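You operate a simulated robot arm through the tools that you are given. There is no shell and no other tool. Be economical: measure what you need, move in short steps, check, and stop when the job is done.

Carry out the task below with a simulated two-armed robot. There is one attempt and no reset: what you move stays moved.

Task
Pick up the grey boot tree with one hand, pass it to the other hand and put it on the middle of the repair table. Take the mint socks and leave it on top of the small brown carton. Put the olive sock roll from the top of the low white table on the top of the white chest. Shut the middle chest drawer. Any order will do.

Only the result counts: the job must be done as asked and must still hold three seconds after the hand-in. Knocking over, shifting, dropping, spilling or breaking anything else fails it.

Robot
Two 7-joint arms with three-finger grippers on one trunk, on a base that drives. Base frame: it is fixed to the floor where the robot stands at the start and does not move with it; the origin is under the middle of the robot, x ahead of it, y to its left, z up. Units: cm, rad, N and s.
The left shoulder is at the start at [3, 12.4, 100.8], the right one opposite. With the tool pointing down near the work surface each hand reaches from about 10 to 74 cm from the robot's upright axis, wherever it stands, measured 20 degrees to its own side. Places, roughly: grey boot tree (5x8x17 cm) [50, 10, 90]; middle chest drawer [210, 180, 60]; middle of the repair table (32x18 cm) [236, 62, 76]; mint socks (8x6x6 cm) [230, -20, 60]; olive sock roll (8x5x5 cm) [240, -20, 60]; small brown carton (12x8x5 cm) [230, -60, 60]; top of the white chest [230, 180, 100]. Payload 2.2 kg a hand.
The TCP of each hand is the grasp point between the finger pads, 2.8 cm short of the fingertips. In the tool frame z runs along the fingers and y along their closing line. The gripper opens to 10.2 cm. The gripper's body begins 7.1 cm behind the TCP.
Orientation is that of the tool frame in the base frame, as a unit quaternion [x, y, z, w]. With the fingers straight down and closing along the base's y, the tool's x points along the base's -x, its y along +y and its z along -z.

Tools
- The arms move only by the tool apply_moves. It takes "left_commands", "right_commands" or both (then of equal length, played together; a hand with none holds still); each is one flat list of numbers, 6 for each row, row after row: the shift along the base's x, y, z in cm, then the turn, a rotation vector about the base's x, y, z in rad. In form: [tx, ty, tz, wx, wy, wz, tx, ty, tz, wx, wy, wz, ...]. A call has 1 to 8 rows; each row shifts and turns the commanded pose from where the row before left it. "left_claw" and "right_claw" are, for a hand that has rows, the closure, from 0 (fully open) to 1 (shut), set as the call begins (left out, the last holds). Each row takes 0.2 s and may step no farther than 5 cm and 0.15 rad from the row before; otherwise, or with a gripper value out of range, the whole call is refused. Where a pose cannot be reached the arm comes as near as it can. A force on the tool above 40 N (or 10 N above the force at the start of the call, whichever is more), or a blocked arm, ends the call early, and 0.2 s more pass. Each finger halts on what it meets, pressing with about 30 N; the grip force reading is that of the motor and also rises with nothing between the fingers. The clock runs only during rows and for 0.2 s after the last one: add rows that do not move to give the fingers time. It gives the time, the measured TCP pose, the force on the tool (base axes), the opening and the grip force at its end, in the units of the frame above (readings bear some noise), with the torque about the TCP (base axes, N m) and any sound that the robot's microphone picked up.
- Cameras (640 x 400 px; columns grow to the right, rows downward): "scene" is now at [4.11, 0.55, 171.29]; the picture's right is [0.09, -1.00, 0.00], its down [-0.85, -0.08, -0.53] and it looks along [0.53, 0.05, -0.85] (base axes); focal length 257 px, centre (320, 200). "left" rides on the left gripper at [7.2, 3.8, -8.6] in its tool frame; the picture's right is [-0.46, 0.89, 0.00], its down [-0.60, -0.32, -0.73] and it looks along [-0.65, -0.34, 0.68] (tool axes); focal length 256 px, centre (320, 200). "right" rides on the right gripper at [6.9, 4.4, -8.6] in its tool frame; the picture's right is [-0.53, 0.85, 0.00], its down [-0.58, -0.36, -0.73] and it looks along [-0.62, -0.39, 0.68] (tool axes); focal length 256 px, centre (320, 200). There is no depth. A picture from a camera that has moved, and an enlarged one, comes with that camera's place and axes in the base frame and with its lens.
- capture(camera): a new picture of that camera. It takes no simulated time.
- move_column(by): slides the trunk up (or, below 0, down) by that many cm; the arms and the scene camera ride with it, the base frame stays. It gives what a move gives, with no picture.
- drive_base(legs): drives the robot by 1 to 6 legs, each [ahead, left, turn to the left] in cm, cm and rad, along the robot's own axes; the way and the turn of a leg run together, so that a leg with both is an arc; at most 150 cm and 3.142 rad a leg. The arms and the cameras ride along, it lands a little off, and it stops where it bumps. It gives what a move gives.
- turn_head(pan, tilt): turns the head with the scene camera to pan (to the left, within 2.496 rad either way) and tilt (down, from -0.506 to 1.204), counted from straight ahead of the robot. It gives what a move gives.
- zoom(camera, box): a new picture of the part [left, top, right, bottom] of that camera's present view, enlarged. It takes no simulated time.
- close_job(): hands the job in; it is judged then, once.

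Work in short steps. Places have to be worked out from the pictures, the camera data and where the tool is seen: move nearer, look again, correct. Check each grasp and each placing, and mend what went wrong. You have 165 turns and 118 pictures in all, those below and enlarged ones among them. Open the grippers and draw the arms clear of the work before you hand the job in, unless the task says otherwise; then end with one line.

The tools are called after "Call:" by a JSON object that holds its "fn" and its "kwargs". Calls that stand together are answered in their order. apply_moves: Moves the arms, as the interface text tells. Its arguments: {"type":"object","properties":{"left_commands":{"type":"array","items":{"type":"number"}},"left_claw":{"type":"number"},"right_commands":{"type":"array","items":{"type":"number"}},"right_claw":{"type":"number"}},"required":[]} The other tools are called the same way: move_column (by) slides the trunk up or down; drive_base (legs) drives the base; turn_head (pan, tilt) turns the head that bears the scene camera; capture (camera) takes a picture; zoom (camera, box) takes an enlarged picture of a part of a camera's view; close_job () hands the job in.

At the start:

```text
time: 0.0
left_position: [55.22, 41.93, 104.69]
left_tcp_rot: [0.0, 1.0, -0.001, 0.0]
left_force: [0.1, -0.6, -0.1]
left_wrist_torque: [0.01, 0.03, 0.0]
left_gripper_width: 10.19
left_grip_force: 0.0
right_position: [41.23, -6.9, 111.49]
right_tcp_rot: [-0.001, 1.0, 0.0, 0.0]
right_force: [-0.3, 0.0, 1.0]
right_wrist_torque: [-0.02, -0.04, -0.02]
right_gripper_width: 10.19
right_grip_force: 0.0
trunk travel left (down, up): [-25.0, 29.0]
robot x, y, heading: [0.04, 0.08, 0.003]
head pan, tilt: [0.091, 1.016]
```

scene: 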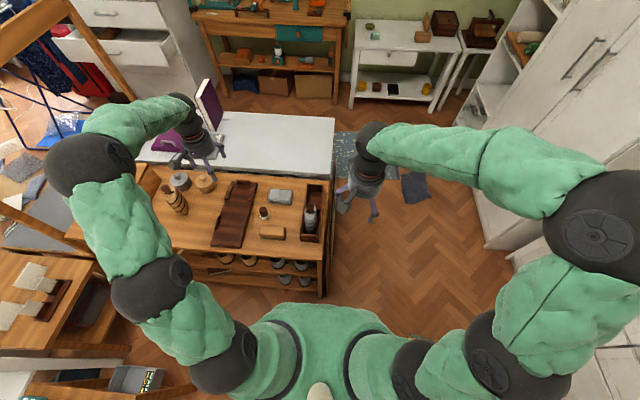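
right: 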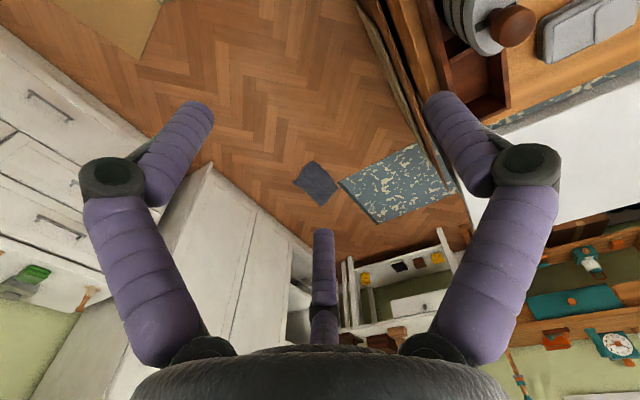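
left: 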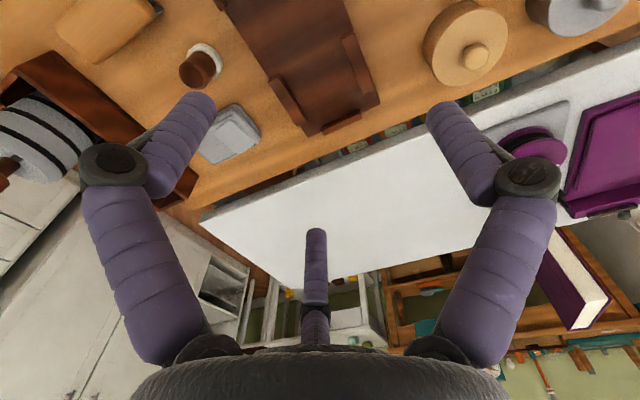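

The bench sits in front of me with the boot tree probably in the dark box at the right. I'll zoom in on it.

Call:
{"fn": "zoom", "kwargs": {"camera": "scene", "box": [140, 140, 340, 300]}}

Call:
{"fn": "zoom", "kwargs": {"camera": "scene", "box": [180, 0, 540, 140]}}

```text
2.50 times, centred on (240, 220) of scene
camera zoom: at [4.11, 0.55, 171.29], right [0.09, -1.0, 0.0], down [-0.85, -0.08, -0.53], along [0.53, 0.05, -0.85], focal length 643 px, centre (520, 150)
```

zoom: 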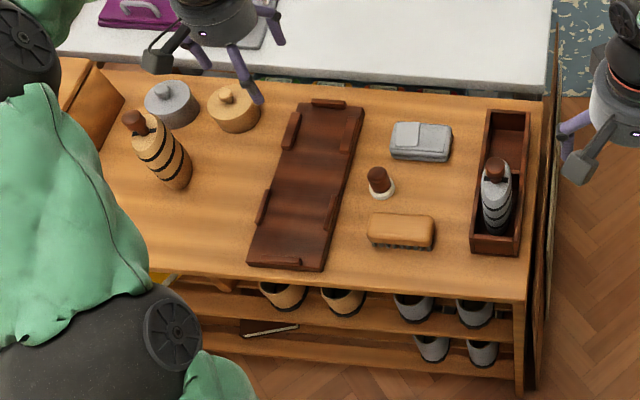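

```text
1.78 times, centred on (360, 70) of scene
camera zoom: at [4.11, 0.55, 171.29], right [0.09, -1.0, 0.0], down [-0.85, -0.08, -0.53], along [0.53, 0.05, -0.85], focal length 458 px, centre (249, 431)
```

zoom: 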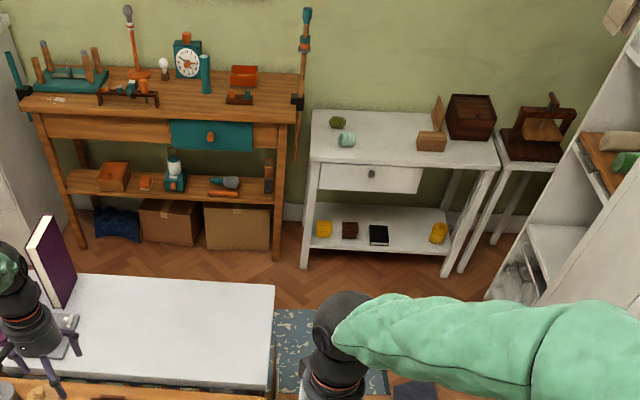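

The grey boot tree stands in the dark tray, about (45.5, 8), with its top near z=98. I'll bring the left hand back so its camera sees the tree from close by.

Call:
{"fn": "apply_moves", "kwargs": {"left_commands": [-4, -3, 1, 0, 0, 0, -4, -3, 1, 0, 0, 0, -4, -3, 1, 0, 0, 0, -4, -3, 1, 0, 0, 0, -4, -3, 0, 0, 0, 0, -4, -3, 0, 0, 0, 0]}}

Call:
{"fn": "capture", "kwargs": {"camera": "left"}}

Call:
{"fn": "capture", "kwargs": {"camera": "scene"}}

```text
refused: row 1 steps farther than a row can; nothing moved
```

```text
112 pictures are left
camera left: at [48.09, 45.67, 113.32], right [0.46, 0.89, 0.0], down [0.6, -0.32, 0.73], along [0.65, -0.34, -0.68], focal length 256 px, centre (320, 200)
```

left: 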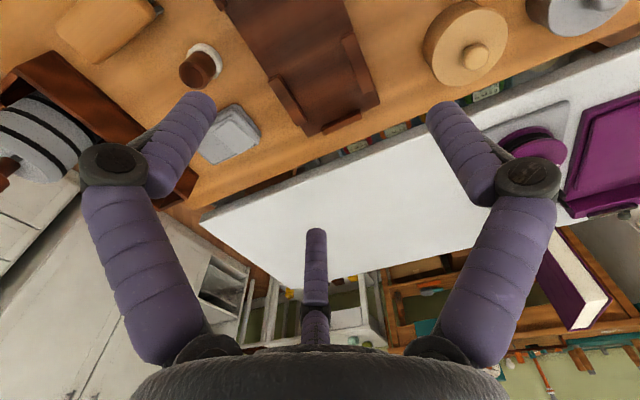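

```text
111 pictures are left
camera scene: at [4.11, 0.55, 171.29], right [0.09, -1.0, 0.0], down [-0.85, -0.08, -0.53], along [0.53, 0.05, -0.85], focal length 257 px, centre (320, 200)
```

scene: 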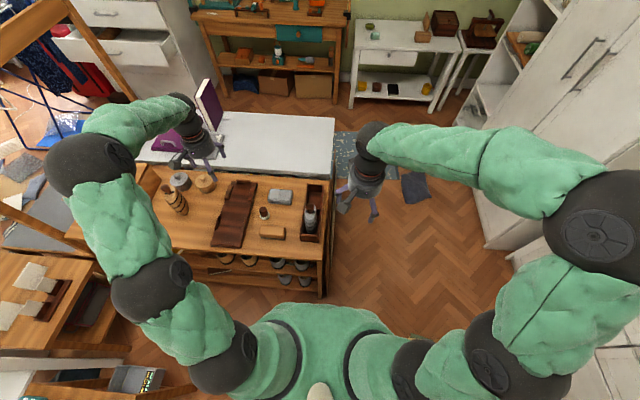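

The steps were over 5 cm in total, so I'll shorten them.

Call:
{"fn": "apply_moves", "kwargs": {"left_commands": [-3.5, -3, 1, 0, 0, 0, -3.5, -3, 1, 0, 0, 0, -3.5, -3, 1, 0, 0, 0, -3.5, -3, 1, 0, 0, 0, -3.5, -3, 0, 0, 0, 0, -3.5, -3, 0, 0, 0, 0, -3.5, -3, 0, 0, 0, 0]}}

Call:
{"fn": "capture", "kwargs": {"camera": "left"}}

```text
time: 1.6
left_position: [30.64, 21.02, 108.85]
left_tcp_rot: [0.0, 1.0, 0.0, 0.001]
left_force: [0.4, -0.1, 0.6]
left_wrist_torque: [0.02, 0.0, 0.03]
left_gripper_width: 10.19
left_grip_force: 0.0
right_position: [41.16, -6.91, 111.53]
right_tcp_rot: [0.001, 1.0, -0.001, -0.001]
right_force: [0.0, 0.1, 0.0]
right_wrist_torque: [0.03, 0.0, -0.01]
right_gripper_width: 10.19
right_grip_force: 0.0
trunk travel left (down, up): [-25.0, 29.0]
robot x, y, heading: [0.18, 0.1, 0.001]
head pan, tilt: [0.091, 1.016]
```

```text
110 pictures are left
camera left: at [23.54, 24.82, 117.5], right [0.46, 0.89, 0.0], down [0.6, -0.32, 0.73], along [0.65, -0.34, -0.68], focal length 256 px, centre (320, 200)
```

left: 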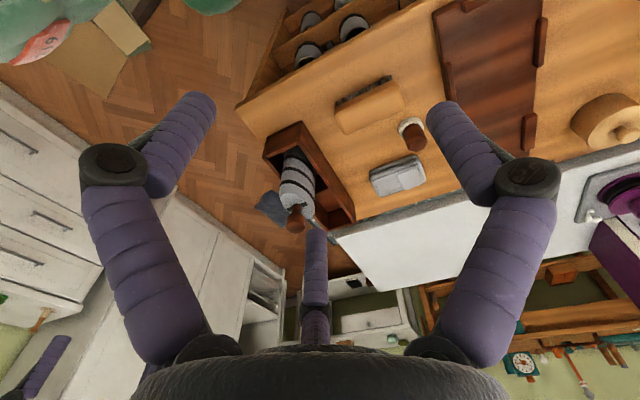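

Triangulating puts the knob at about (47.7, 8.1, 95.5). I'll zoom in for the detail.

Call:
{"fn": "zoom", "kwargs": {"camera": "left", "box": [220, 90, 380, 250]}}

Call:
{"fn": "zoom", "kwargs": {"camera": "scene", "box": [280, 170, 340, 250]}}

```text
2.50 times, centred on (300, 170) of left
camera zoom: at [23.54, 24.82, 117.5], right [0.46, 0.89, 0.0], down [0.6, -0.32, 0.73], along [0.65, -0.34, -0.68], focal length 640 px, centre (370, 275)
```

zoom: 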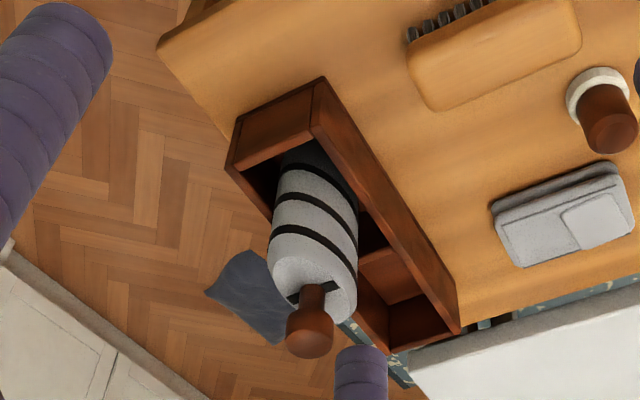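

```text
5.00 times, centred on (310, 210) of scene
camera zoom: at [3.97, 0.5, 171.29], right [0.09, -1.0, 0.0], down [-0.85, -0.08, -0.53], along [0.53, 0.05, -0.85], focal length 1287 px, centre (370, 150)
```

zoom: 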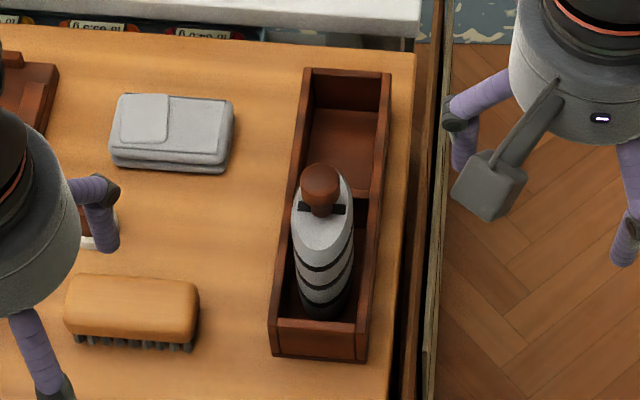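

The tree stands upright at about (48, 8), knob near z=96 and box rim near 87. I'll move the right hand above it and shift the left hand aside.

Call:
{"fn": "apply_moves", "kwargs": {"left_commands": [0, 4, 0, 0, 0, 0, 0, 4, 0, 0, 0, 0, 0, 4, 0, 0, 0, 0, 0, 0, 0, 0, 0, 0], "right_commands": [1.7, 3.75, 0, 0, 0, 0, 1.7, 3.75, 0, 0, 0, 0, 1.7, 3.75, 0, 0, 0, 0, 1.7, 3.75, 0, 0, 0, 0]}}

Call:
{"fn": "zoom", "kwargs": {"camera": "scene", "box": [220, 110, 400, 250]}}

Call:
{"fn": "capture", "kwargs": {"camera": "left"}}

```text
time: 2.6
left_position: [30.72, 33.38, 108.59]
left_tcp_rot: [0.0, 1.0, -0.001, -0.001]
left_force: [-0.2, -0.3, -0.2]
left_wrist_torque: [0.01, 0.03, -0.01]
left_gripper_width: 10.18
left_grip_force: 0.0
right_position: [48.06, 8.22, 111.29]
right_tcp_rot: [0.0, 1.0, 0.0, -0.001]
right_force: [-0.3, 0.2, 0.8]
right_wrist_torque: [0.01, 0.02, 0.0]
right_gripper_width: 10.21
right_grip_force: 0.1
trunk travel left (down, up): [-25.0, 29.0]
robot x, y, heading: [0.0, -0.15, -0.0]
head pan, tilt: [0.091, 1.016]
```

```text
2.86 times, centred on (310, 180) of scene
camera zoom: at [4.2, 0.62, 171.29], right [0.09, -1.0, 0.0], down [-0.85, -0.08, -0.53], along [0.52, 0.05, -0.85], focal length 735 px, centre (349, 257)
```

zoom: 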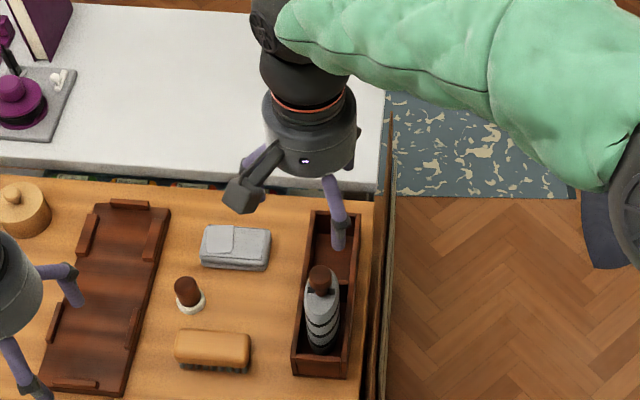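

```text
106 pictures are left
camera left: at [23.56, 36.97, 117.39], right [0.47, 0.89, 0.0], down [0.6, -0.32, 0.73], along [0.65, -0.34, -0.68], focal length 256 px, centre (320, 200)
```

left: 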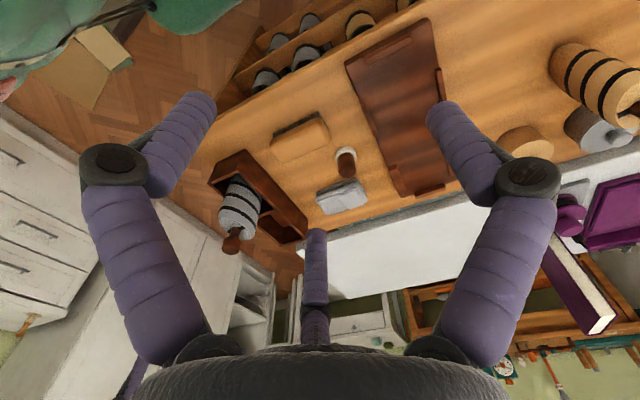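

The fingers don't project quite where I expected, so I'll look at the gripper close up.

Call:
{"fn": "zoom", "kwargs": {"camera": "scene", "box": [270, 130, 350, 240]}}

Call:
{"fn": "capture", "kwargs": {"camera": "right"}}

```text
3.64 times, centred on (310, 185) of scene
camera zoom: at [4.2, 0.62, 171.29], right [0.09, -1.0, 0.0], down [-0.85, -0.08, -0.53], along [0.52, 0.05, -0.85], focal length 936 px, centre (356, 254)
```

zoom: 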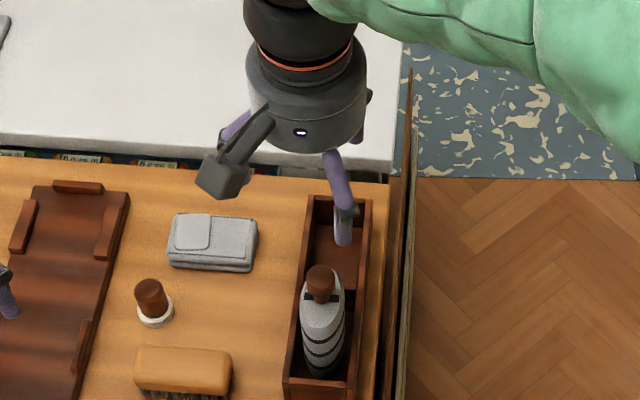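

```text
104 pictures are left
camera right: at [41.1, 12.49, 119.93], right [0.53, 0.85, 0.0], down [0.58, -0.36, 0.73], along [0.62, -0.39, -0.68], focal length 256 px, centre (320, 200)
```

right: 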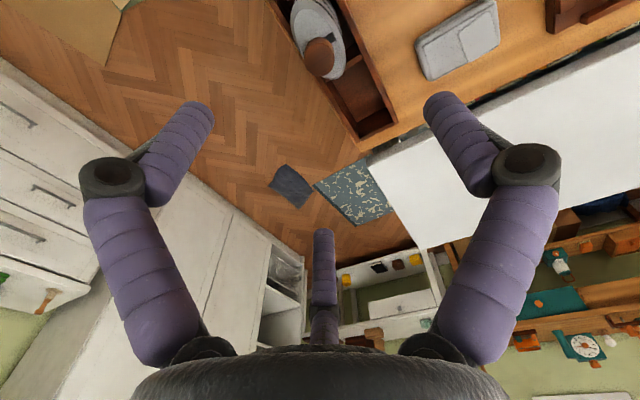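

The hand visibly has three fingers. I'll close it in free air to see how they really move.

Call:
{"fn": "apply_moves", "kwargs": {"right_commands": [0, 0, 0, 0, 0, 0, 0, 0, 0, 0, 0, 0, 0, 0, 0, 0, 0, 0], "right_claw": 0.6}}

Call:
{"fn": "capture", "kwargs": {"camera": "right"}}

Call:
{"fn": "zoom", "kwargs": {"camera": "scene", "box": [270, 130, 350, 240]}}

```text
time: 3.4
left_position: [30.65, 33.13, 108.62]
left_tcp_rot: [-0.001, 1.0, 0.0, 0.0]
left_force: [-0.2, 0.4, 0.0]
left_wrist_torque: [0.03, -0.02, 0.01]
left_gripper_width: 10.19
left_grip_force: 0.1
right_position: [47.91, 8.04, 111.36]
right_tcp_rot: [0.0, 1.0, 0.0, 0.0]
right_force: [0.0, -0.4, -0.4]
right_wrist_torque: [-0.03, -0.02, 0.0]
right_gripper_width: 4.06
right_grip_force: 0.1
trunk travel left (down, up): [-25.0, 29.0]
robot x, y, heading: [0.04, 0.12, 0.003]
head pan, tilt: [0.091, 1.016]
```

```text
103 pictures are left
camera right: at [41.03, 12.42, 119.95], right [0.53, 0.85, 0.0], down [0.58, -0.36, 0.73], along [0.62, -0.39, -0.68], focal length 256 px, centre (320, 200)
```

right: 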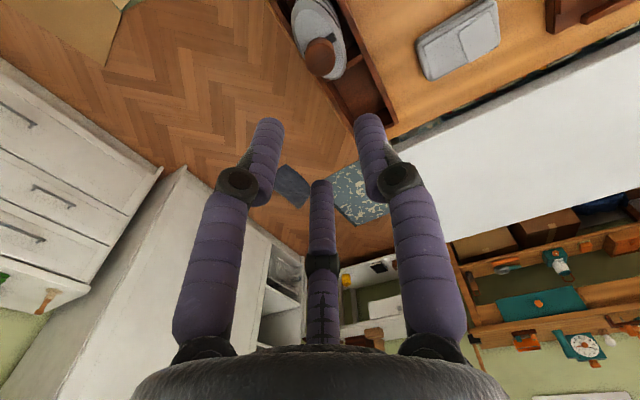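

```text
3.64 times, centred on (310, 185) of scene
camera zoom: at [4.12, 0.57, 171.29], right [0.09, -1.0, 0.0], down [-0.85, -0.08, -0.53], along [0.52, 0.05, -0.85], focal length 936 px, centre (356, 254)
```

zoom: 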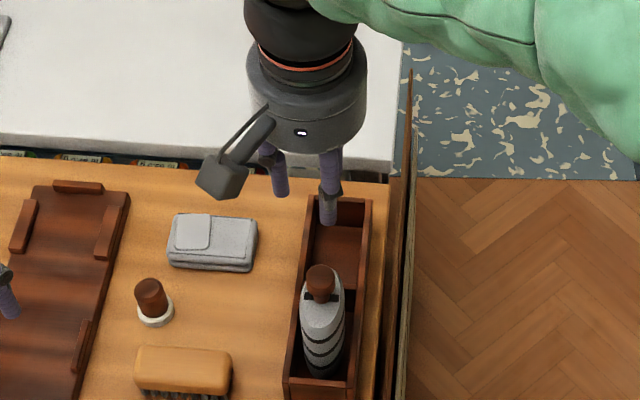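

The fingers close radially in threes, with the thumb on +y, and the TCP sits between them. That suits the tree's shape, so I'll open and descend in stages.

Call:
{"fn": "apply_moves", "kwargs": {"right_commands": [0, 0, 0, 0, 0, 0, 0, 0, 0, 0, 0, 0, 0, 0, 0, 0, 0, 0, 0, 0, -4, 0, 0, 0, 0, 0, -4, 0, 0, 0, 0, 0, -4, 0, 0, 0], "right_claw": 0}}

Call:
{"fn": "zoom", "kwargs": {"camera": "scene", "box": [270, 130, 350, 240]}}

Call:
{"fn": "zoom", "kwargs": {"camera": "left", "box": [180, 120, 320, 300]}}

```text
time: 4.8
left_position: [30.75, 33.08, 108.68]
left_tcp_rot: [0.0, 1.0, 0.0, 0.0]
left_force: [0.4, 0.7, -0.1]
left_wrist_torque: [0.01, 0.03, 0.02]
left_gripper_width: 10.21
left_grip_force: 0.1
right_position: [48.02, 8.13, 99.49]
right_tcp_rot: [0.0, 1.0, 0.001, 0.0]
right_force: [0.2, -0.1, 0.1]
right_wrist_torque: [-0.03, 0.0, -0.01]
right_gripper_width: 10.18
right_grip_force: 0.0
trunk travel left (down, up): [-25.0, 29.0]
robot x, y, heading: [0.06, 0.19, 0.0]
head pan, tilt: [0.091, 1.016]
```

```text
3.64 times, centred on (310, 185) of scene
camera zoom: at [4.21, 0.59, 171.29], right [0.09, -1.0, 0.0], down [-0.85, -0.08, -0.53], along [0.52, 0.05, -0.85], focal length 936 px, centre (356, 254)
```

zoom: 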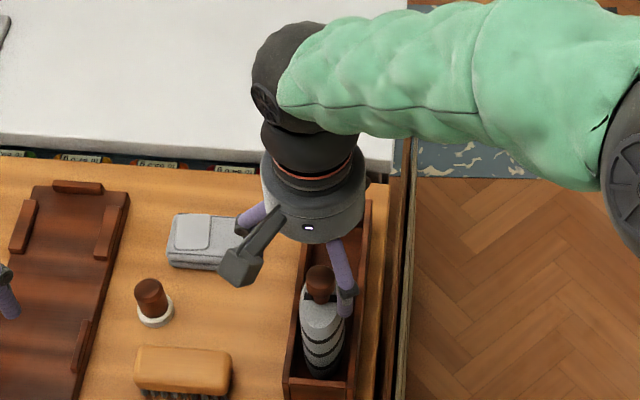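

```text
2.22 times, centred on (250, 210) of left
camera zoom: at [23.57, 36.91, 117.39], right [0.47, 0.89, 0.0], down [0.6, -0.32, 0.73], along [0.65, -0.34, -0.68], focal length 569 px, centre (476, 178)
```

zoom: 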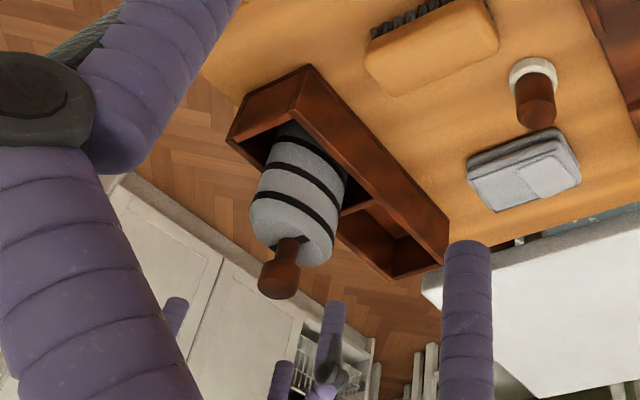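

The refined knob position is about (48, 8.2, 94.3). I'll lower to TCP z≈90.3, which keeps the palm above the knob and the fingertips above the box rim.

Call:
{"fn": "apply_moves", "kwargs": {"right_commands": [0, 0, -3, 0, 0, 0, 0, 0, -3, 0, 0, 0, 0, 0, -2, 0, 0, 0, 0, 0, -1.2, 0, 0, 0, 0, 0, 0, 0, 0, 0]}}

Call:
{"fn": "zoom", "kwargs": {"camera": "left", "box": [180, 120, 320, 300]}}

Call:
{"fn": "zoom", "kwargs": {"camera": "scene", "box": [270, 130, 350, 240]}}

```text
time: 6.0
left_position: [30.7, 33.02, 108.7]
left_tcp_rot: [0.0, 1.0, 0.0, 0.0]
left_force: [-0.3, -0.5, 0.7]
left_wrist_torque: [-0.01, -0.02, 0.04]
left_gripper_width: 10.22
left_grip_force: 0.0
right_position: [48.06, 8.06, 90.26]
right_tcp_rot: [-0.001, 1.0, 0.0, 0.0]
right_force: [0.4, -0.6, 0.3]
right_wrist_torque: [-0.01, 0.03, -0.03]
right_gripper_width: 10.18
right_grip_force: 0.1
trunk travel left (down, up): [-25.0, 29.0]
robot x, y, heading: [0.36, 0.08, 0.003]
head pan, tilt: [0.091, 1.016]
```

```text
2.22 times, centred on (250, 210) of left
camera zoom: at [23.5, 36.9, 117.42], right [0.46, 0.89, 0.0], down [0.6, -0.32, 0.73], along [0.65, -0.34, -0.68], focal length 569 px, centre (476, 178)
```

zoom: 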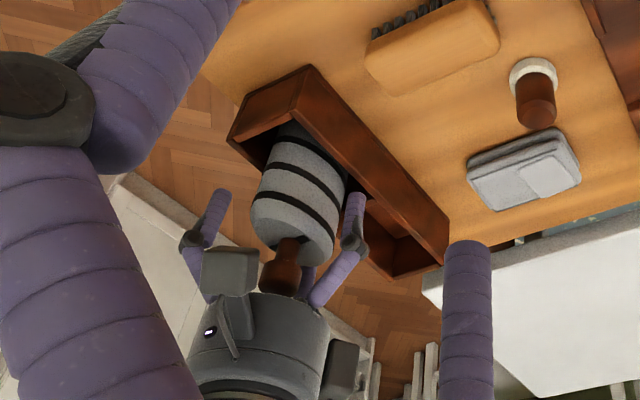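

```text
3.64 times, centred on (310, 185) of scene
camera zoom: at [4.11, 0.56, 171.29], right [0.09, -1.0, 0.0], down [-0.85, -0.08, -0.53], along [0.53, 0.05, -0.85], focal length 936 px, centre (356, 254)
```

zoom: 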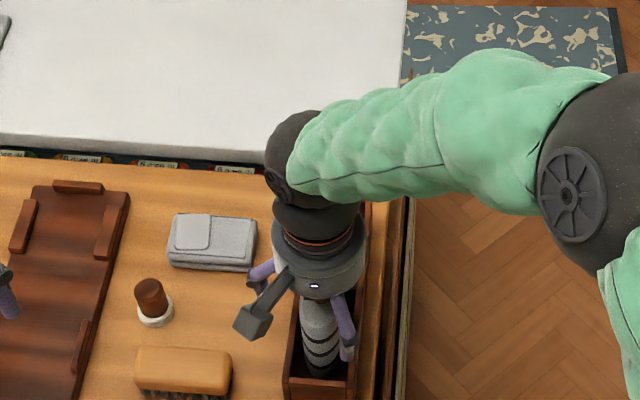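

The fingers surround the upper body and the palm clears the knob. Closing now.

Call:
{"fn": "apply_moves", "kwargs": {"right_commands": [0, 0, 0, 0, 0, 0, 0, 0, 0, 0, 0, 0, 0, 0, 0, 0, 0, 0, 0, 0, 0, 0, 0, 0, 0, 0, 0, 0, 0, 0], "right_claw": 1}}

Call:
{"fn": "zoom", "kwargs": {"camera": "left", "box": [180, 120, 320, 300]}}

```text
time: 7.2
left_position: [30.71, 33.23, 108.75]
left_tcp_rot: [-0.001, 1.0, -0.001, 0.0]
left_force: [0.6, 0.0, -0.5]
left_wrist_torque: [-0.01, 0.01, -0.03]
left_gripper_width: 10.23
left_grip_force: 0.0
right_position: [48.03, 8.02, 90.45]
right_tcp_rot: [0.0, 1.0, 0.0, 0.0]
right_force: [-0.5, -0.9, 5.4]
right_wrist_torque: [0.07, -0.03, -0.02]
right_gripper_width: 5.36
right_grip_force: 30.1
trunk travel left (down, up): [-25.0, 29.0]
robot x, y, heading: [-0.07, -0.18, -0.002]
head pan, tilt: [0.091, 1.016]
```

```text
2.22 times, centred on (250, 210) of left
camera zoom: at [23.47, 36.87, 117.43], right [0.47, 0.89, 0.0], down [0.6, -0.32, 0.73], along [0.65, -0.34, -0.68], focal length 569 px, centre (476, 178)
```

zoom: 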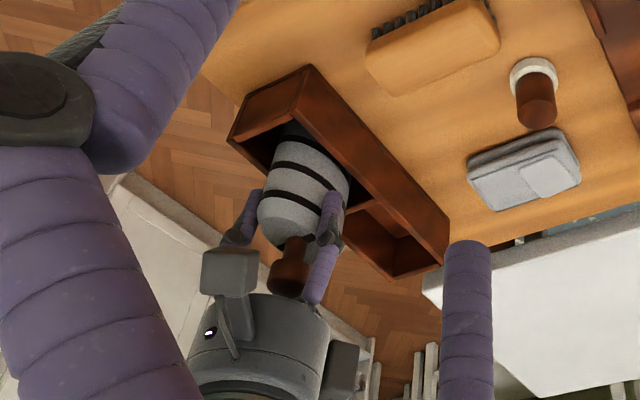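

I have a firm grip at 5.36 cm. Lifting straight up.

Call:
{"fn": "apply_moves", "kwargs": {"right_commands": [0, 0, 2, 0, 0, 0, 0, 0, 3, 0, 0, 0, 0, 0, 4, 0, 0, 0, 0, 0, 4, 0, 0, 0, 0, 0, 4, 0, 0, 0, 0, 0, 0, 0, 0, 0]}}

Call:
{"fn": "capture", "kwargs": {"camera": "left"}}

Call:
{"fn": "capture", "kwargs": {"camera": "scene"}}

```text
time: 8.6
left_position: [30.73, 33.12, 108.69]
left_tcp_rot: [0.0, 1.0, 0.0, 0.0]
left_force: [0.8, -0.7, 0.0]
left_wrist_torque: [0.01, 0.0, 0.01]
left_gripper_width: 10.19
left_grip_force: 0.0
right_position: [48.34, 8.22, 107.35]
right_tcp_rot: [0.001, 1.0, 0.0, -0.001]
right_force: [0.0, 0.5, -1.6]
right_wrist_torque: [-0.02, 0.01, 0.0]
right_gripper_width: 5.37
right_grip_force: 30.4
trunk travel left (down, up): [-25.0, 29.0]
robot x, y, heading: [0.2, 0.19, 0.0]
head pan, tilt: [0.091, 1.016]
```

```text
96 pictures are left
camera left: at [23.55, 36.9, 117.4], right [0.46, 0.89, 0.0], down [0.6, -0.32, 0.73], along [0.65, -0.34, -0.68], focal length 256 px, centre (320, 200)
```

left: 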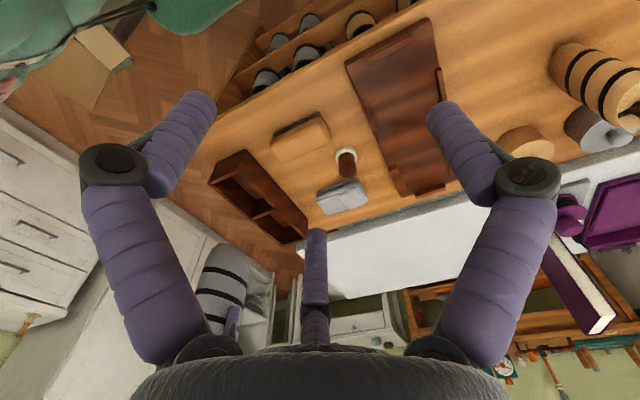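

```text
95 pictures are left
camera scene: at [4.18, 0.57, 171.28], right [0.09, -1.0, 0.0], down [-0.85, -0.08, -0.53], along [0.52, 0.05, -0.85], focal length 257 px, centre (320, 200)
```

scene: 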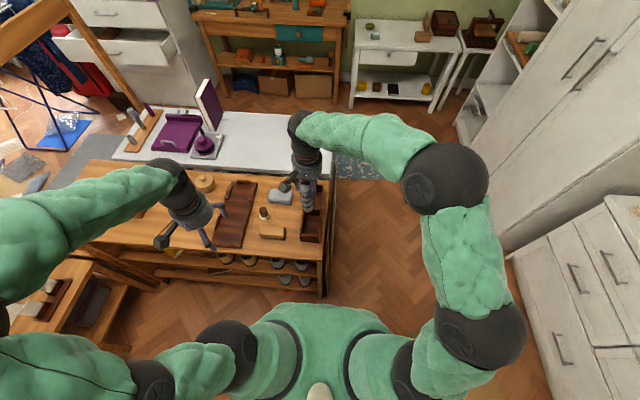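

The tree is held at about 0.2 kg. For the handover I want the whole body free, so I'll set it back in the same spot and take it by the knob instead.

Call:
{"fn": "apply_moves", "kwargs": {"right_commands": [0, 0, -4, 0, 0, 0, 0, 0, -4, 0, 0, 0, 0, 0, -4, 0, 0, 0, 0, 0, -3, 0, 0, 0, 0, 0, -1.5, 0, 0, 0, 0, 0, -0.5, 0, 0, 0, 0, 0, 0, 0, 0, 0]}}

Call:
{"fn": "zoom", "kwargs": {"camera": "left", "box": [180, 120, 320, 300]}}

```text
time: 10.2
left_position: [30.72, 33.12, 108.71]
left_tcp_rot: [0.0, 1.0, 0.0, 0.0]
left_force: [0.1, 0.4, 0.0]
left_wrist_torque: [0.04, 0.02, 0.02]
left_gripper_width: 10.21
left_grip_force: 0.0
right_position: [48.08, 8.06, 90.38]
right_tcp_rot: [-0.001, 1.0, 0.001, 0.001]
right_force: [0.6, -1.5, 3.9]
right_wrist_torque: [0.01, -0.03, -0.01]
right_gripper_width: 5.35
right_grip_force: 30.1
trunk travel left (down, up): [-25.0, 29.0]
robot x, y, heading: [0.11, -0.13, 0.007]
head pan, tilt: [0.091, 1.016]
```

```text
2.22 times, centred on (250, 210) of left
camera zoom: at [23.48, 36.88, 117.43], right [0.46, 0.89, 0.0], down [0.6, -0.32, 0.73], along [0.65, -0.34, -0.68], focal length 569 px, centre (476, 178)
```

zoom: 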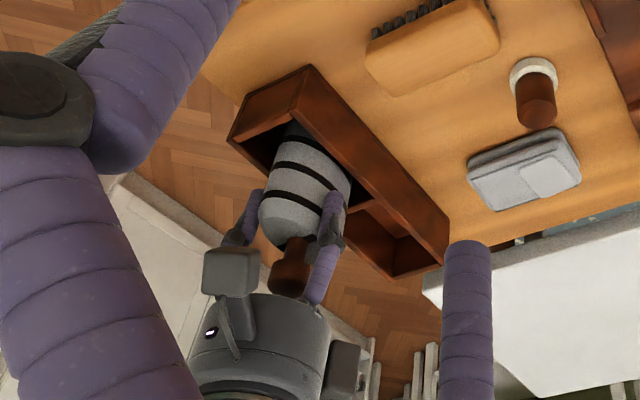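

It's back on the floor of the tray, with about 4 N of support. I'll open, rise 4.5 cm and look.

Call:
{"fn": "apply_moves", "kwargs": {"right_commands": [0, 0, 0, 0, 0, 0, 0, 0, 0, 0, 0, 0, 0, 0, 0, 0, 0, 0, 0, 0, 2, 0, 0, 0, 0, 0, 2.5, 0, 0, 0, 0, 0, 0, 0, 0, 0], "right_claw": 0}}

Call:
{"fn": "zoom", "kwargs": {"camera": "left", "box": [180, 120, 320, 300]}}

```text
time: 11.6
left_position: [30.69, 33.19, 108.67]
left_tcp_rot: [0.0, 1.0, 0.0, 0.0]
left_force: [-0.2, 0.9, 0.1]
left_wrist_torque: [0.01, -0.02, 0.02]
left_gripper_width: 10.21
left_grip_force: 0.1
right_position: [48.04, 8.23, 94.73]
right_tcp_rot: [-0.001, 1.0, 0.0, 0.0]
right_force: [-0.3, -0.8, -0.2]
right_wrist_torque: [-0.01, 0.03, -0.02]
right_gripper_width: 10.19
right_grip_force: 0.1
trunk travel left (down, up): [-25.0, 29.0]
robot x, y, heading: [0.19, -0.21, 0.002]
head pan, tilt: [0.091, 1.016]
```

```text
2.22 times, centred on (250, 210) of left
camera zoom: at [23.51, 36.89, 117.41], right [0.46, 0.89, 0.0], down [0.6, -0.32, 0.73], along [0.65, -0.34, -0.68], focal length 569 px, centre (476, 178)
```

zoom: 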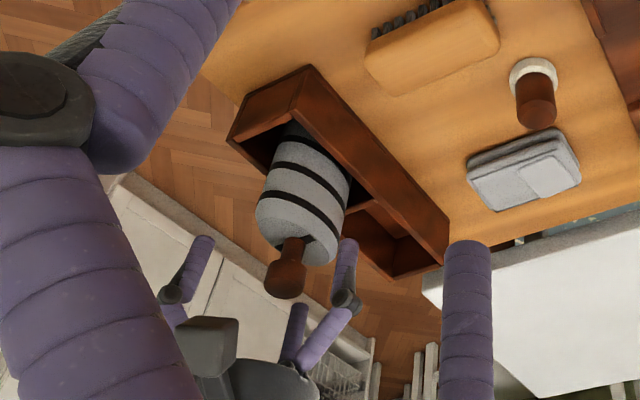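

The TCP coincides with the knob, so I'll close on it.

Call:
{"fn": "apply_moves", "kwargs": {"right_commands": [0, 0.2, -0.2, 0, 0, 0, 0, 0, 0, 0, 0, 0, 0, 0, 0, 0, 0, 0, 0, 0, 0, 0, 0, 0, 0, 0, 0, 0, 0, 0, 0, 0, 0, 0, 0, 0], "right_claw": 1}}

Call:
{"fn": "zoom", "kwargs": {"camera": "left", "box": [180, 120, 320, 300]}}

```text
time: 13.0
left_position: [30.64, 33.13, 108.87]
left_tcp_rot: [0.0, 1.0, 0.0, 0.0]
left_force: [0.2, 0.3, -0.8]
left_wrist_torque: [0.0, 0.01, 0.0]
left_gripper_width: 10.21
left_grip_force: 0.1
right_position: [48.15, 8.43, 94.67]
right_tcp_rot: [-0.001, 1.0, 0.001, 0.001]
right_force: [2.7, 0.8, 5.7]
right_wrist_torque: [0.12, -0.15, -0.04]
right_gripper_width: 2.58
right_grip_force: 29.7
trunk travel left (down, up): [-25.0, 29.0]
robot x, y, heading: [0.28, 0.12, 0.006]
head pan, tilt: [0.091, 1.016]
```

```text
2.22 times, centred on (250, 210) of left
camera zoom: at [23.48, 36.89, 117.43], right [0.46, 0.89, 0.0], down [0.6, -0.32, 0.73], along [0.65, -0.34, -0.68], focal length 569 px, centre (476, 178)
```

zoom: 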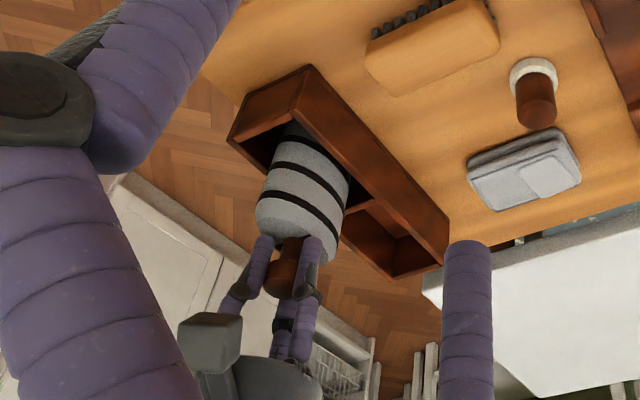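

The knob is gripped at 2.58 cm. Lifting by 20 cm.

Call:
{"fn": "apply_moves", "kwargs": {"right_commands": [0, 0, 2, 0, 0, 0, 0, 0, 3, 0, 0, 0, 0, 0, 4, 0, 0, 0, 0, 0, 4, 0, 0, 0, 0, 0, 4, 0, 0, 0, 0, 0, 3, 0, 0, 0, 0, 0, 0, 0, 0, 0]}}

Call:
{"fn": "zoom", "kwargs": {"camera": "scene", "box": [220, 90, 380, 250]}}

```text
time: 14.6
left_position: [30.65, 33.05, 108.69]
left_tcp_rot: [0.0, 1.0, 0.0, 0.0]
left_force: [0.0, 0.4, 0.7]
left_wrist_torque: [0.01, -0.02, -0.03]
left_gripper_width: 10.23
left_grip_force: 0.0
right_position: [48.19, 8.53, 114.78]
right_tcp_rot: [0.0, 1.0, 0.001, 0.0]
right_force: [0.3, 0.6, -2.5]
right_wrist_torque: [0.0, 0.01, 0.01]
right_gripper_width: 2.63
right_grip_force: 29.8
trunk travel left (down, up): [-25.0, 29.0]
robot x, y, heading: [0.14, -0.24, -0.004]
head pan, tilt: [0.091, 1.016]
```

```text
2.50 times, centred on (300, 170) of scene
camera zoom: at [4.15, 0.56, 171.29], right [0.09, -1.0, 0.0], down [-0.85, -0.08, -0.53], along [0.52, 0.05, -0.85], focal length 643 px, centre (370, 275)
```

zoom: 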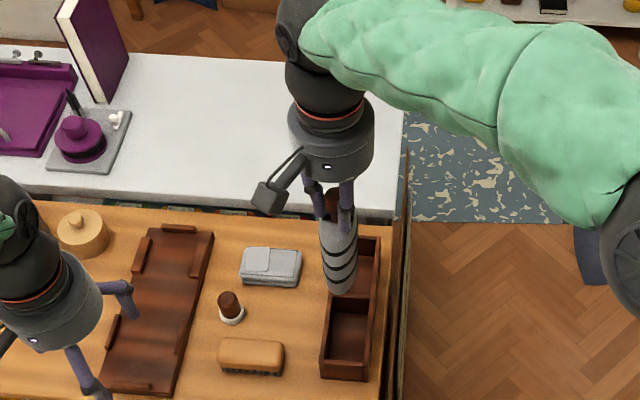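

It's held well, with the bottom near z≈99.3. I'll pitch the left hand forward by 1.05 rad and bring it in line behind the tree.

Call:
{"fn": "apply_moves", "kwargs": {"left_commands": [0, 0, 0, 0, -0.15, 0, 0, -2, 0, 0, -0.15, 0, 0, -3, 0, 0, -0.15, 0, 0, -3, 0, 0, -0.15, 0, 0, -3, 0, 0, -0.15, 0, 0, -3, -0.5, 0, -0.15, 0, 0, -3, -0.5, 0, -0.15, 0, 0, 0, 0, 0, 0, 0]}}

Call:
{"fn": "capture", "kwargs": {"camera": "scene"}}

Call:
{"fn": "capture", "kwargs": {"camera": "left"}}

```text
time: 16.6
left_position: [33.62, 16.72, 113.23]
left_tcp_rot: [-0.029, 0.837, -0.01, 0.546]
left_force: [0.9, 0.2, -0.4]
left_wrist_torque: [0.0, 0.02, -0.05]
left_gripper_width: 10.21
left_grip_force: 0.1
right_position: [48.16, 8.43, 114.79]
right_tcp_rot: [0.0, 1.0, -0.001, -0.001]
right_force: [0.1, 0.9, -1.8]
right_wrist_torque: [0.01, -0.01, -0.02]
right_gripper_width: 2.62
right_grip_force: 30.0
trunk travel left (down, up): [-25.0, 29.0]
robot x, y, heading: [0.03, 0.26, -0.004]
head pan, tilt: [0.091, 1.016]
stopped in row 8 (left hand): the arm was blocked; the commanded pose is now the measured one
```

```text
90 pictures are left
camera scene: at [4.19, 0.59, 171.29], right [0.09, -1.0, 0.0], down [-0.85, -0.08, -0.53], along [0.52, 0.05, -0.85], focal length 257 px, centre (320, 200)
```

scene: 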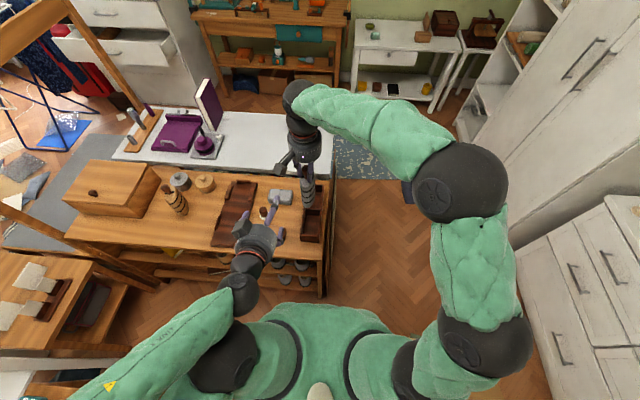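

```text
89 pictures are left
camera left: at [22.71, 19.93, 110.09], right [0.15, 0.91, 0.38], down [-0.41, -0.29, 0.86], along [0.9, -0.29, 0.33], focal length 256 px, centre (320, 200)
```

left: 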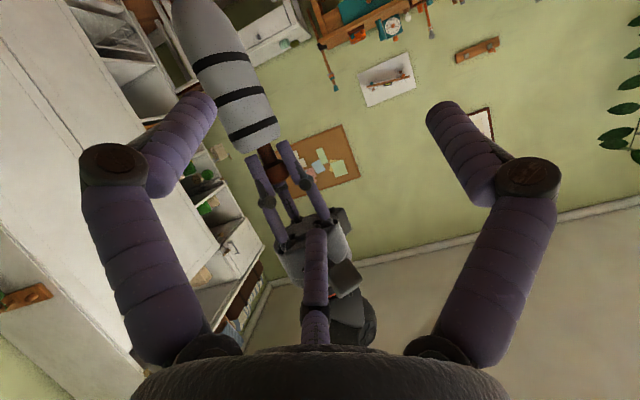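

The left arm was too folded near the body. I'll move the tree 6 cm ahead with the right hand and bring the left hand forward and across.

Call:
{"fn": "apply_moves", "kwargs": {"right_commands": [2, 0, 0, 0, 0, 0, 2, 0, 0, 0, 0, 0, 2, 0, 0, 0, 0, 0, 0, 0, 0, 0, 0, 0, 0, 0, 0, 0, 0, 0], "left_commands": [2, 0, 0, 0, 0, 0, 2, -1, -1, 0, 0, 0, 2, -2, -1.5, 0, 0, 0, 1, -2.5, -1.5, 0, 0, 0, 0, -2.5, -1.5, 0, 0, 0]}}

Call:
{"fn": "capture", "kwargs": {"camera": "scene"}}

Call:
{"fn": "capture", "kwargs": {"camera": "left"}}

```text
time: 17.8
left_position: [40.52, 8.51, 107.53]
left_tcp_rot: [-0.029, 0.838, -0.009, 0.544]
left_force: [0.5, -0.6, -0.7]
left_wrist_torque: [0.03, 0.01, -0.01]
left_gripper_width: 10.21
left_grip_force: 0.0
right_position: [54.24, 8.52, 114.59]
right_tcp_rot: [0.001, 1.0, 0.0, -0.001]
right_force: [1.1, 0.1, -2.1]
right_wrist_torque: [0.01, 0.03, -0.01]
right_gripper_width: 2.62
right_grip_force: 30.7
trunk travel left (down, up): [-25.0, 29.0]
robot x, y, heading: [0.11, 0.06, 0.002]
head pan, tilt: [0.091, 1.016]
```

```text
88 pictures are left
camera scene: at [4.25, 0.49, 171.29], right [0.09, -1.0, 0.0], down [-0.85, -0.08, -0.53], along [0.52, 0.05, -0.85], focal length 257 px, centre (320, 200)
```

scene: 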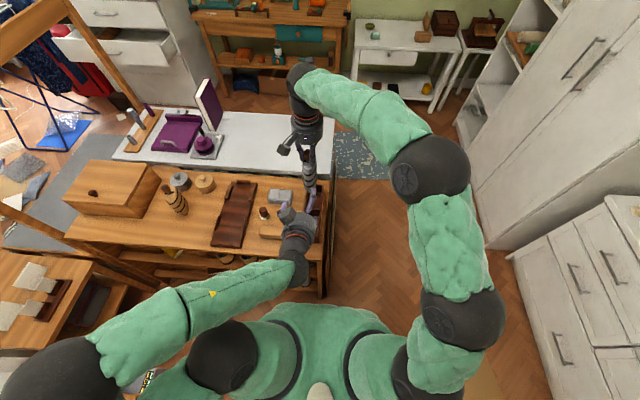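

```text
87 pictures are left
camera left: at [29.67, 11.7, 104.41], right [0.16, 0.91, 0.38], down [-0.41, -0.29, 0.86], along [0.9, -0.29, 0.33], focal length 256 px, centre (320, 200)
```

left: 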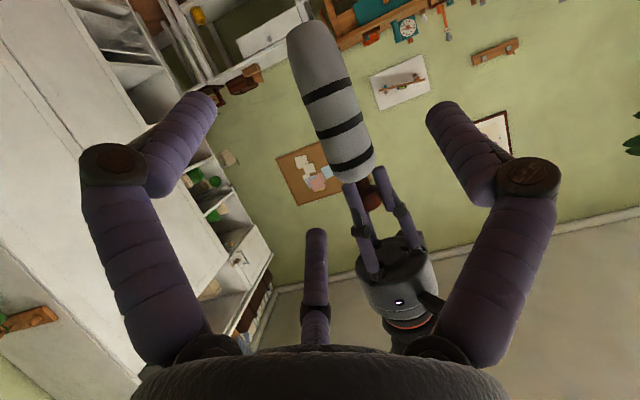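

Good alignment. The two right-side fingers sit only about 2.7 cm off-axis, so I'll approach about 1.4 cm to the right, sliding forward.

Call:
{"fn": "apply_moves", "kwargs": {"left_commands": [2, -1.4, 0, 0, 0, 0, 3, 0, 0, 0, 0, 0, 3, 0, 0, 0, 0, 0, 2, 0, 0, 0, 0, 0, 0, 0, 0, 0, 0, 0]}}

Call:
{"fn": "capture", "kwargs": {"camera": "left"}}

Call:
{"fn": "zoom", "kwargs": {"camera": "scene", "box": [240, 110, 380, 250]}}

```text
time: 19.0
left_position: [50.48, 7.28, 107.45]
left_tcp_rot: [-0.028, 0.838, -0.01, 0.544]
left_force: [1.3, -0.1, -0.4]
left_wrist_torque: [-0.01, -0.01, 0.01]
left_gripper_width: 10.19
left_grip_force: 0.2
right_position: [54.14, 8.59, 114.8]
right_tcp_rot: [-0.001, 1.0, -0.001, 0.0]
right_force: [0.3, 0.6, -2.0]
right_wrist_torque: [0.02, 0.0, 0.0]
right_gripper_width: 2.62
right_grip_force: 29.9
trunk travel left (down, up): [-25.0, 29.0]
robot x, y, heading: [0.05, -0.22, 0.001]
head pan, tilt: [0.091, 1.016]
```

```text
86 pictures are left
camera left: at [39.55, 10.48, 104.37], right [0.16, 0.91, 0.38], down [-0.41, -0.29, 0.86], along [0.9, -0.29, 0.33], focal length 256 px, centre (320, 200)
```

left: 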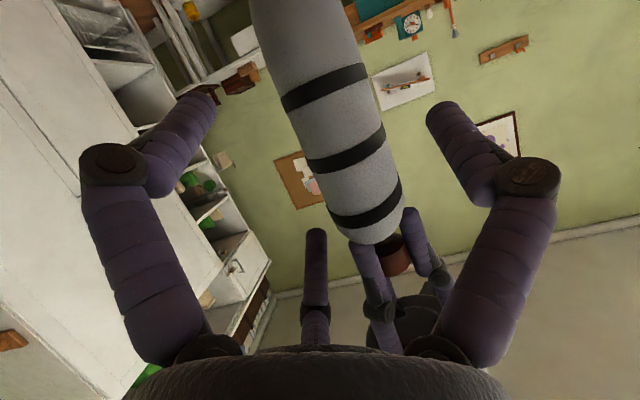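

```text
2.86 times, centred on (310, 180) of scene
camera zoom: at [4.12, 0.53, 171.29], right [0.09, -1.0, 0.0], down [-0.85, -0.08, -0.53], along [0.53, 0.05, -0.85], focal length 735 px, centre (349, 257)
```

zoom: 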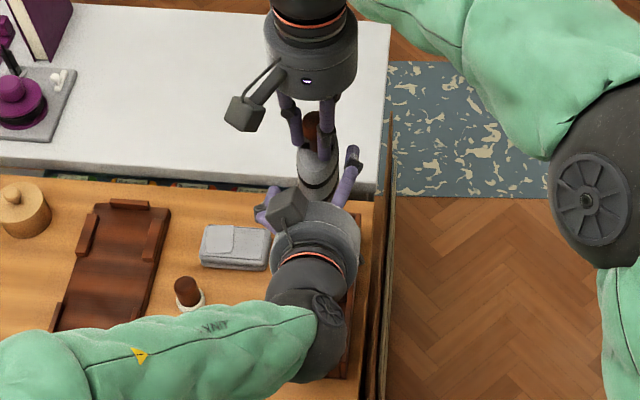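

Clearance looks fine. Moving the last 3.5 cm, nudging right 0.3 cm.

Call:
{"fn": "apply_moves", "kwargs": {"left_commands": [1.2, -0.3, -0.3, 0, 0, 0, 1.2, 0, -0.2, 0, 0, 0, 1.1, 0, 0, 0, 0, 0, 0, 0, 0, 0, 0, 0]}}

Call:
{"fn": "capture", "kwargs": {"camera": "left"}}

```text
time: 20.0
left_position: [54.21, 6.95, 107.1]
left_tcp_rot: [-0.029, 0.839, -0.009, 0.544]
left_force: [0.1, -0.3, 0.3]
left_wrist_torque: [-0.05, -0.01, -0.02]
left_gripper_width: 10.19
left_grip_force: 0.1
right_position: [54.14, 8.53, 114.77]
right_tcp_rot: [0.001, 1.0, 0.0, 0.0]
right_force: [0.1, -0.1, -1.6]
right_wrist_torque: [0.01, 0.01, 0.0]
right_gripper_width: 2.6
right_grip_force: 30.1
trunk travel left (down, up): [-25.0, 29.0]
robot x, y, heading: [0.07, -0.21, -0.005]
head pan, tilt: [0.091, 1.016]
```

```text
84 pictures are left
camera left: at [43.17, 10.13, 104.01], right [0.16, 0.91, 0.38], down [-0.41, -0.29, 0.86], along [0.9, -0.29, 0.33], focal length 256 px, centre (320, 200)
```

left: 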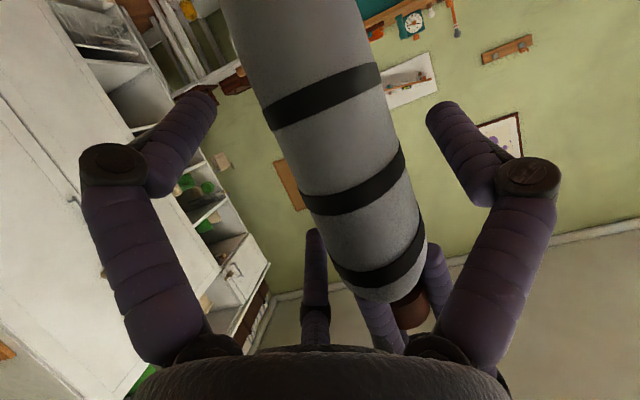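

The tree sits between the fingers. I'll close partway while re-centring, then check the forces.

Call:
{"fn": "apply_moves", "kwargs": {"left_commands": [0, 0.3, 0, 0, 0, 0, 0, 0.3, 0, 0, 0, 0, 0, 0.2, 0, 0, 0, 0], "left_claw": 0.3}}

Call:
{"fn": "capture", "kwargs": {"camera": "left"}}

```text
time: 20.8
left_position: [54.05, 7.71, 107.21]
left_tcp_rot: [-0.027, 0.838, -0.01, 0.544]
left_force: [1.5, -3.4, -0.7]
left_wrist_torque: [0.13, -0.04, -0.04]
left_gripper_width: 7.2
left_grip_force: 0.7
right_position: [54.01, 8.6, 114.79]
right_tcp_rot: [0.001, 1.0, 0.0, 0.001]
right_force: [-1.2, 3.3, -0.6]
right_wrist_torque: [0.13, 0.05, 0.06]
right_gripper_width: 2.63
right_grip_force: 30.2
trunk travel left (down, up): [-25.0, 29.0]
robot x, y, heading: [0.13, 0.05, -0.003]
head pan, tilt: [0.091, 1.016]
```

```text
83 pictures are left
camera left: at [43.16, 10.96, 104.01], right [0.16, 0.91, 0.38], down [-0.41, -0.29, 0.86], along [0.9, -0.29, 0.33], focal length 256 px, centre (320, 200)
```

left: 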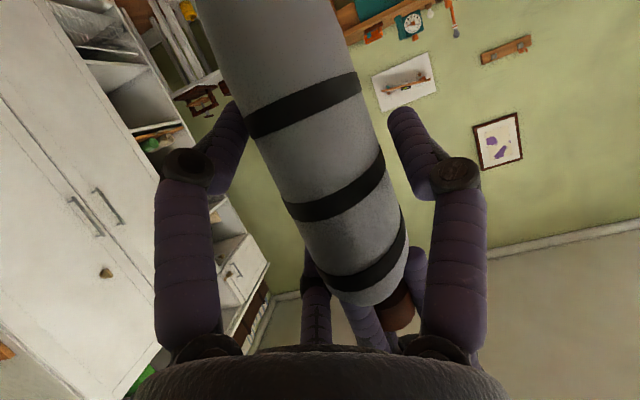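

The right-side fingers are touching the tree. I'll ease back 0.4 cm and close fully.

Call:
{"fn": "apply_moves", "kwargs": {"left_commands": [0, -0.4, 0, 0, 0, 0, 0, 0, 0, 0, 0, 0, 0, 0, 0, 0, 0, 0, 0, 0, 0, 0, 0, 0], "left_claw": 1}}

Call:
{"fn": "capture", "kwargs": {"camera": "left"}}

```text
time: 21.8
left_position: [54.03, 7.42, 107.32]
left_tcp_rot: [-0.028, 0.838, -0.01, 0.545]
left_force: [-0.1, -0.9, 10.6]
left_wrist_torque: [0.83, -0.04, -0.05]
left_gripper_width: 6.15
left_grip_force: 30.0
right_position: [54.05, 8.51, 114.7]
right_tcp_rot: [0.001, 1.0, 0.0, -0.001]
right_force: [-0.2, 1.4, -12.1]
right_wrist_torque: [-0.58, 0.09, 0.04]
right_gripper_width: 2.64
right_grip_force: 29.5
trunk travel left (down, up): [-25.0, 29.0]
robot x, y, heading: [-0.08, 0.24, 0.002]
head pan, tilt: [0.091, 1.016]
```

```text
82 pictures are left
camera left: at [43.18, 10.61, 104.08], right [0.15, 0.91, 0.38], down [-0.41, -0.29, 0.86], along [0.9, -0.29, 0.33], focal length 256 px, centre (320, 200)
```

left: 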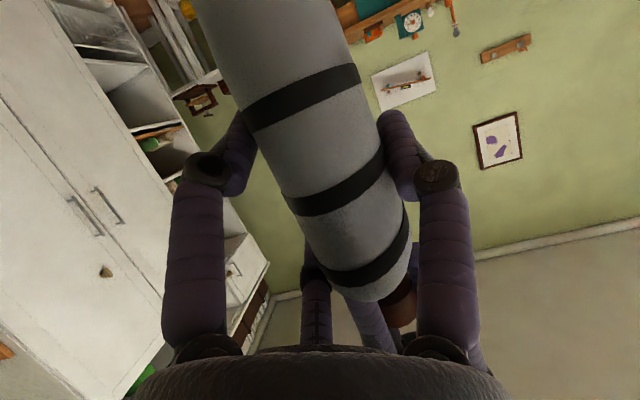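

The grip is made but with mutual stress. I'll straighten the left hand's small roll and yaw error and lift 0.2 cm to relax it.

Call:
{"fn": "apply_moves", "kwargs": {"left_commands": [0, 0, 0.1, 0.03, 0, -0.02, 0, 0, 0.1, 0.03, 0, -0.02, 0, 0, 0, 0, 0, 0]}}

```text
time: 22.6
left_position: [54.02, 7.53, 107.36]
left_tcp_rot: [0.002, 0.839, 0.006, 0.543]
left_force: [13.3, 22.1, -2.3]
left_wrist_torque: [-1.69, 0.54, 0.0]
left_gripper_width: 6.08
left_grip_force: 29.8
right_position: [54.18, 8.26, 114.69]
right_tcp_rot: [0.001, 1.0, 0.0, -0.001]
right_force: [-14.1, -22.0, 2.5]
right_wrist_torque: [0.01, 0.5, -0.07]
right_gripper_width: 2.62
right_grip_force: 30.3
trunk travel left (down, up): [-25.0, 29.0]
robot x, y, heading: [-0.02, -0.31, -0.0]
head pan, tilt: [0.091, 1.016]
```

I overcorrected, so I'll back off about two thirds.

Call:
{"fn": "apply_moves", "kwargs": {"left_commands": [0, 0, -0.05, -0.04, 0, 0.025, 0, 0, 0, 0, 0, 0]}}

```text
time: 23.2
left_position: [53.9, 7.27, 107.35]
left_tcp_rot: [-0.016, 0.839, -0.005, 0.544]
left_force: [13.4, 15.8, -3.9]
left_wrist_torque: [-0.55, 0.64, -0.25]
left_gripper_width: 6.06
left_grip_force: 29.7
right_position: [54.12, 8.49, 114.73]
right_tcp_rot: [0.0, 1.0, -0.001, -0.001]
right_force: [-13.2, -16.4, 4.0]
right_wrist_torque: [-0.77, 0.28, 0.11]
right_gripper_width: 2.64
right_grip_force: 29.7
trunk travel left (down, up): [-25.0, 29.0]
robot x, y, heading: [0.06, -0.02, 0.002]
head pan, tilt: [0.091, 1.016]
```

Residual forces are +13 in x and +16 in y on the left hand, so I'll yield that way a little.

Call:
{"fn": "apply_moves", "kwargs": {"left_commands": [0.2, 0.3, 0, 0, 0, 0, 0, 0, 0, 0, 0, 0]}}

```text
time: 23.8
left_position: [54.14, 7.47, 107.27]
left_tcp_rot: [-0.015, 0.839, -0.006, 0.544]
left_force: [-14.0, -2.1, 3.8]
left_wrist_torque: [-0.08, -0.72, 0.12]
left_gripper_width: 6.08
left_grip_force: 30.4
right_position: [54.27, 8.71, 114.89]
right_tcp_rot: [0.001, 1.0, 0.001, 0.003]
right_force: [13.2, 3.6, -5.9]
right_wrist_torque: [0.25, -0.29, 0.0]
right_gripper_width: 2.63
right_grip_force: 30.0
trunk travel left (down, up): [-25.0, 29.0]
robot x, y, heading: [0.4, -0.43, 0.002]
head pan, tilt: [0.091, 1.016]
```

Nearly neutral now. I'll back off 0.1 cm in x and release with the right hand.

Call:
{"fn": "apply_moves", "kwargs": {"left_commands": [-0.1, 0, 0, 0, 0, 0, 0, 0, 0, 0, 0, 0, 0, 0, 0, 0, 0, 0, 0, 0, 0, 0, 0, 0, 0, 0, 0, 0, 0, 0], "right_commands": [0, 0, 0, 0, 0, 0, 0, 0, 0, 0, 0, 0, 0, 0, 0, 0, 0, 0, 0, 0, 0, 0, 0, 0, 0, 0, 0, 0, 0, 0], "right_claw": 0}}

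Call:
{"fn": "capture", "kwargs": {"camera": "left"}}

```text
time: 24.7
left_position: [54.15, 7.52, 107.56]
left_tcp_rot: [-0.013, 0.837, -0.007, 0.547]
left_force: [0.0, -7.3, -1.4]
left_wrist_torque: [0.44, 0.0, 0.21]
left_gripper_width: 6.09
left_grip_force: 30.1
right_position: [53.79, 8.98, 114.47]
right_tcp_rot: [0.0, 1.0, 0.002, -0.004]
right_force: [0.5, 6.7, -0.9]
right_wrist_torque: [0.35, -0.07, -0.32]
right_gripper_width: 10.05
right_grip_force: 0.0
trunk travel left (down, up): [-25.0, 29.0]
robot x, y, heading: [0.19, 0.02, -0.002]
head pan, tilt: [0.091, 1.016]
stopped in row 4 (right hand): the force on the tool passed its limit at 41 N (the readings are from after the stop); the commanded pose is now the measured one
```

```text
81 pictures are left
camera left: at [43.39, 10.99, 104.46], right [0.17, 0.9, 0.4], down [-0.42, -0.3, 0.86], along [0.89, -0.32, 0.33], focal length 256 px, centre (320, 200)
```

left: 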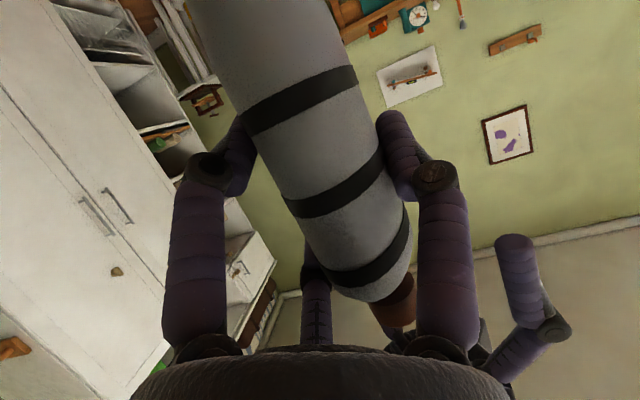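

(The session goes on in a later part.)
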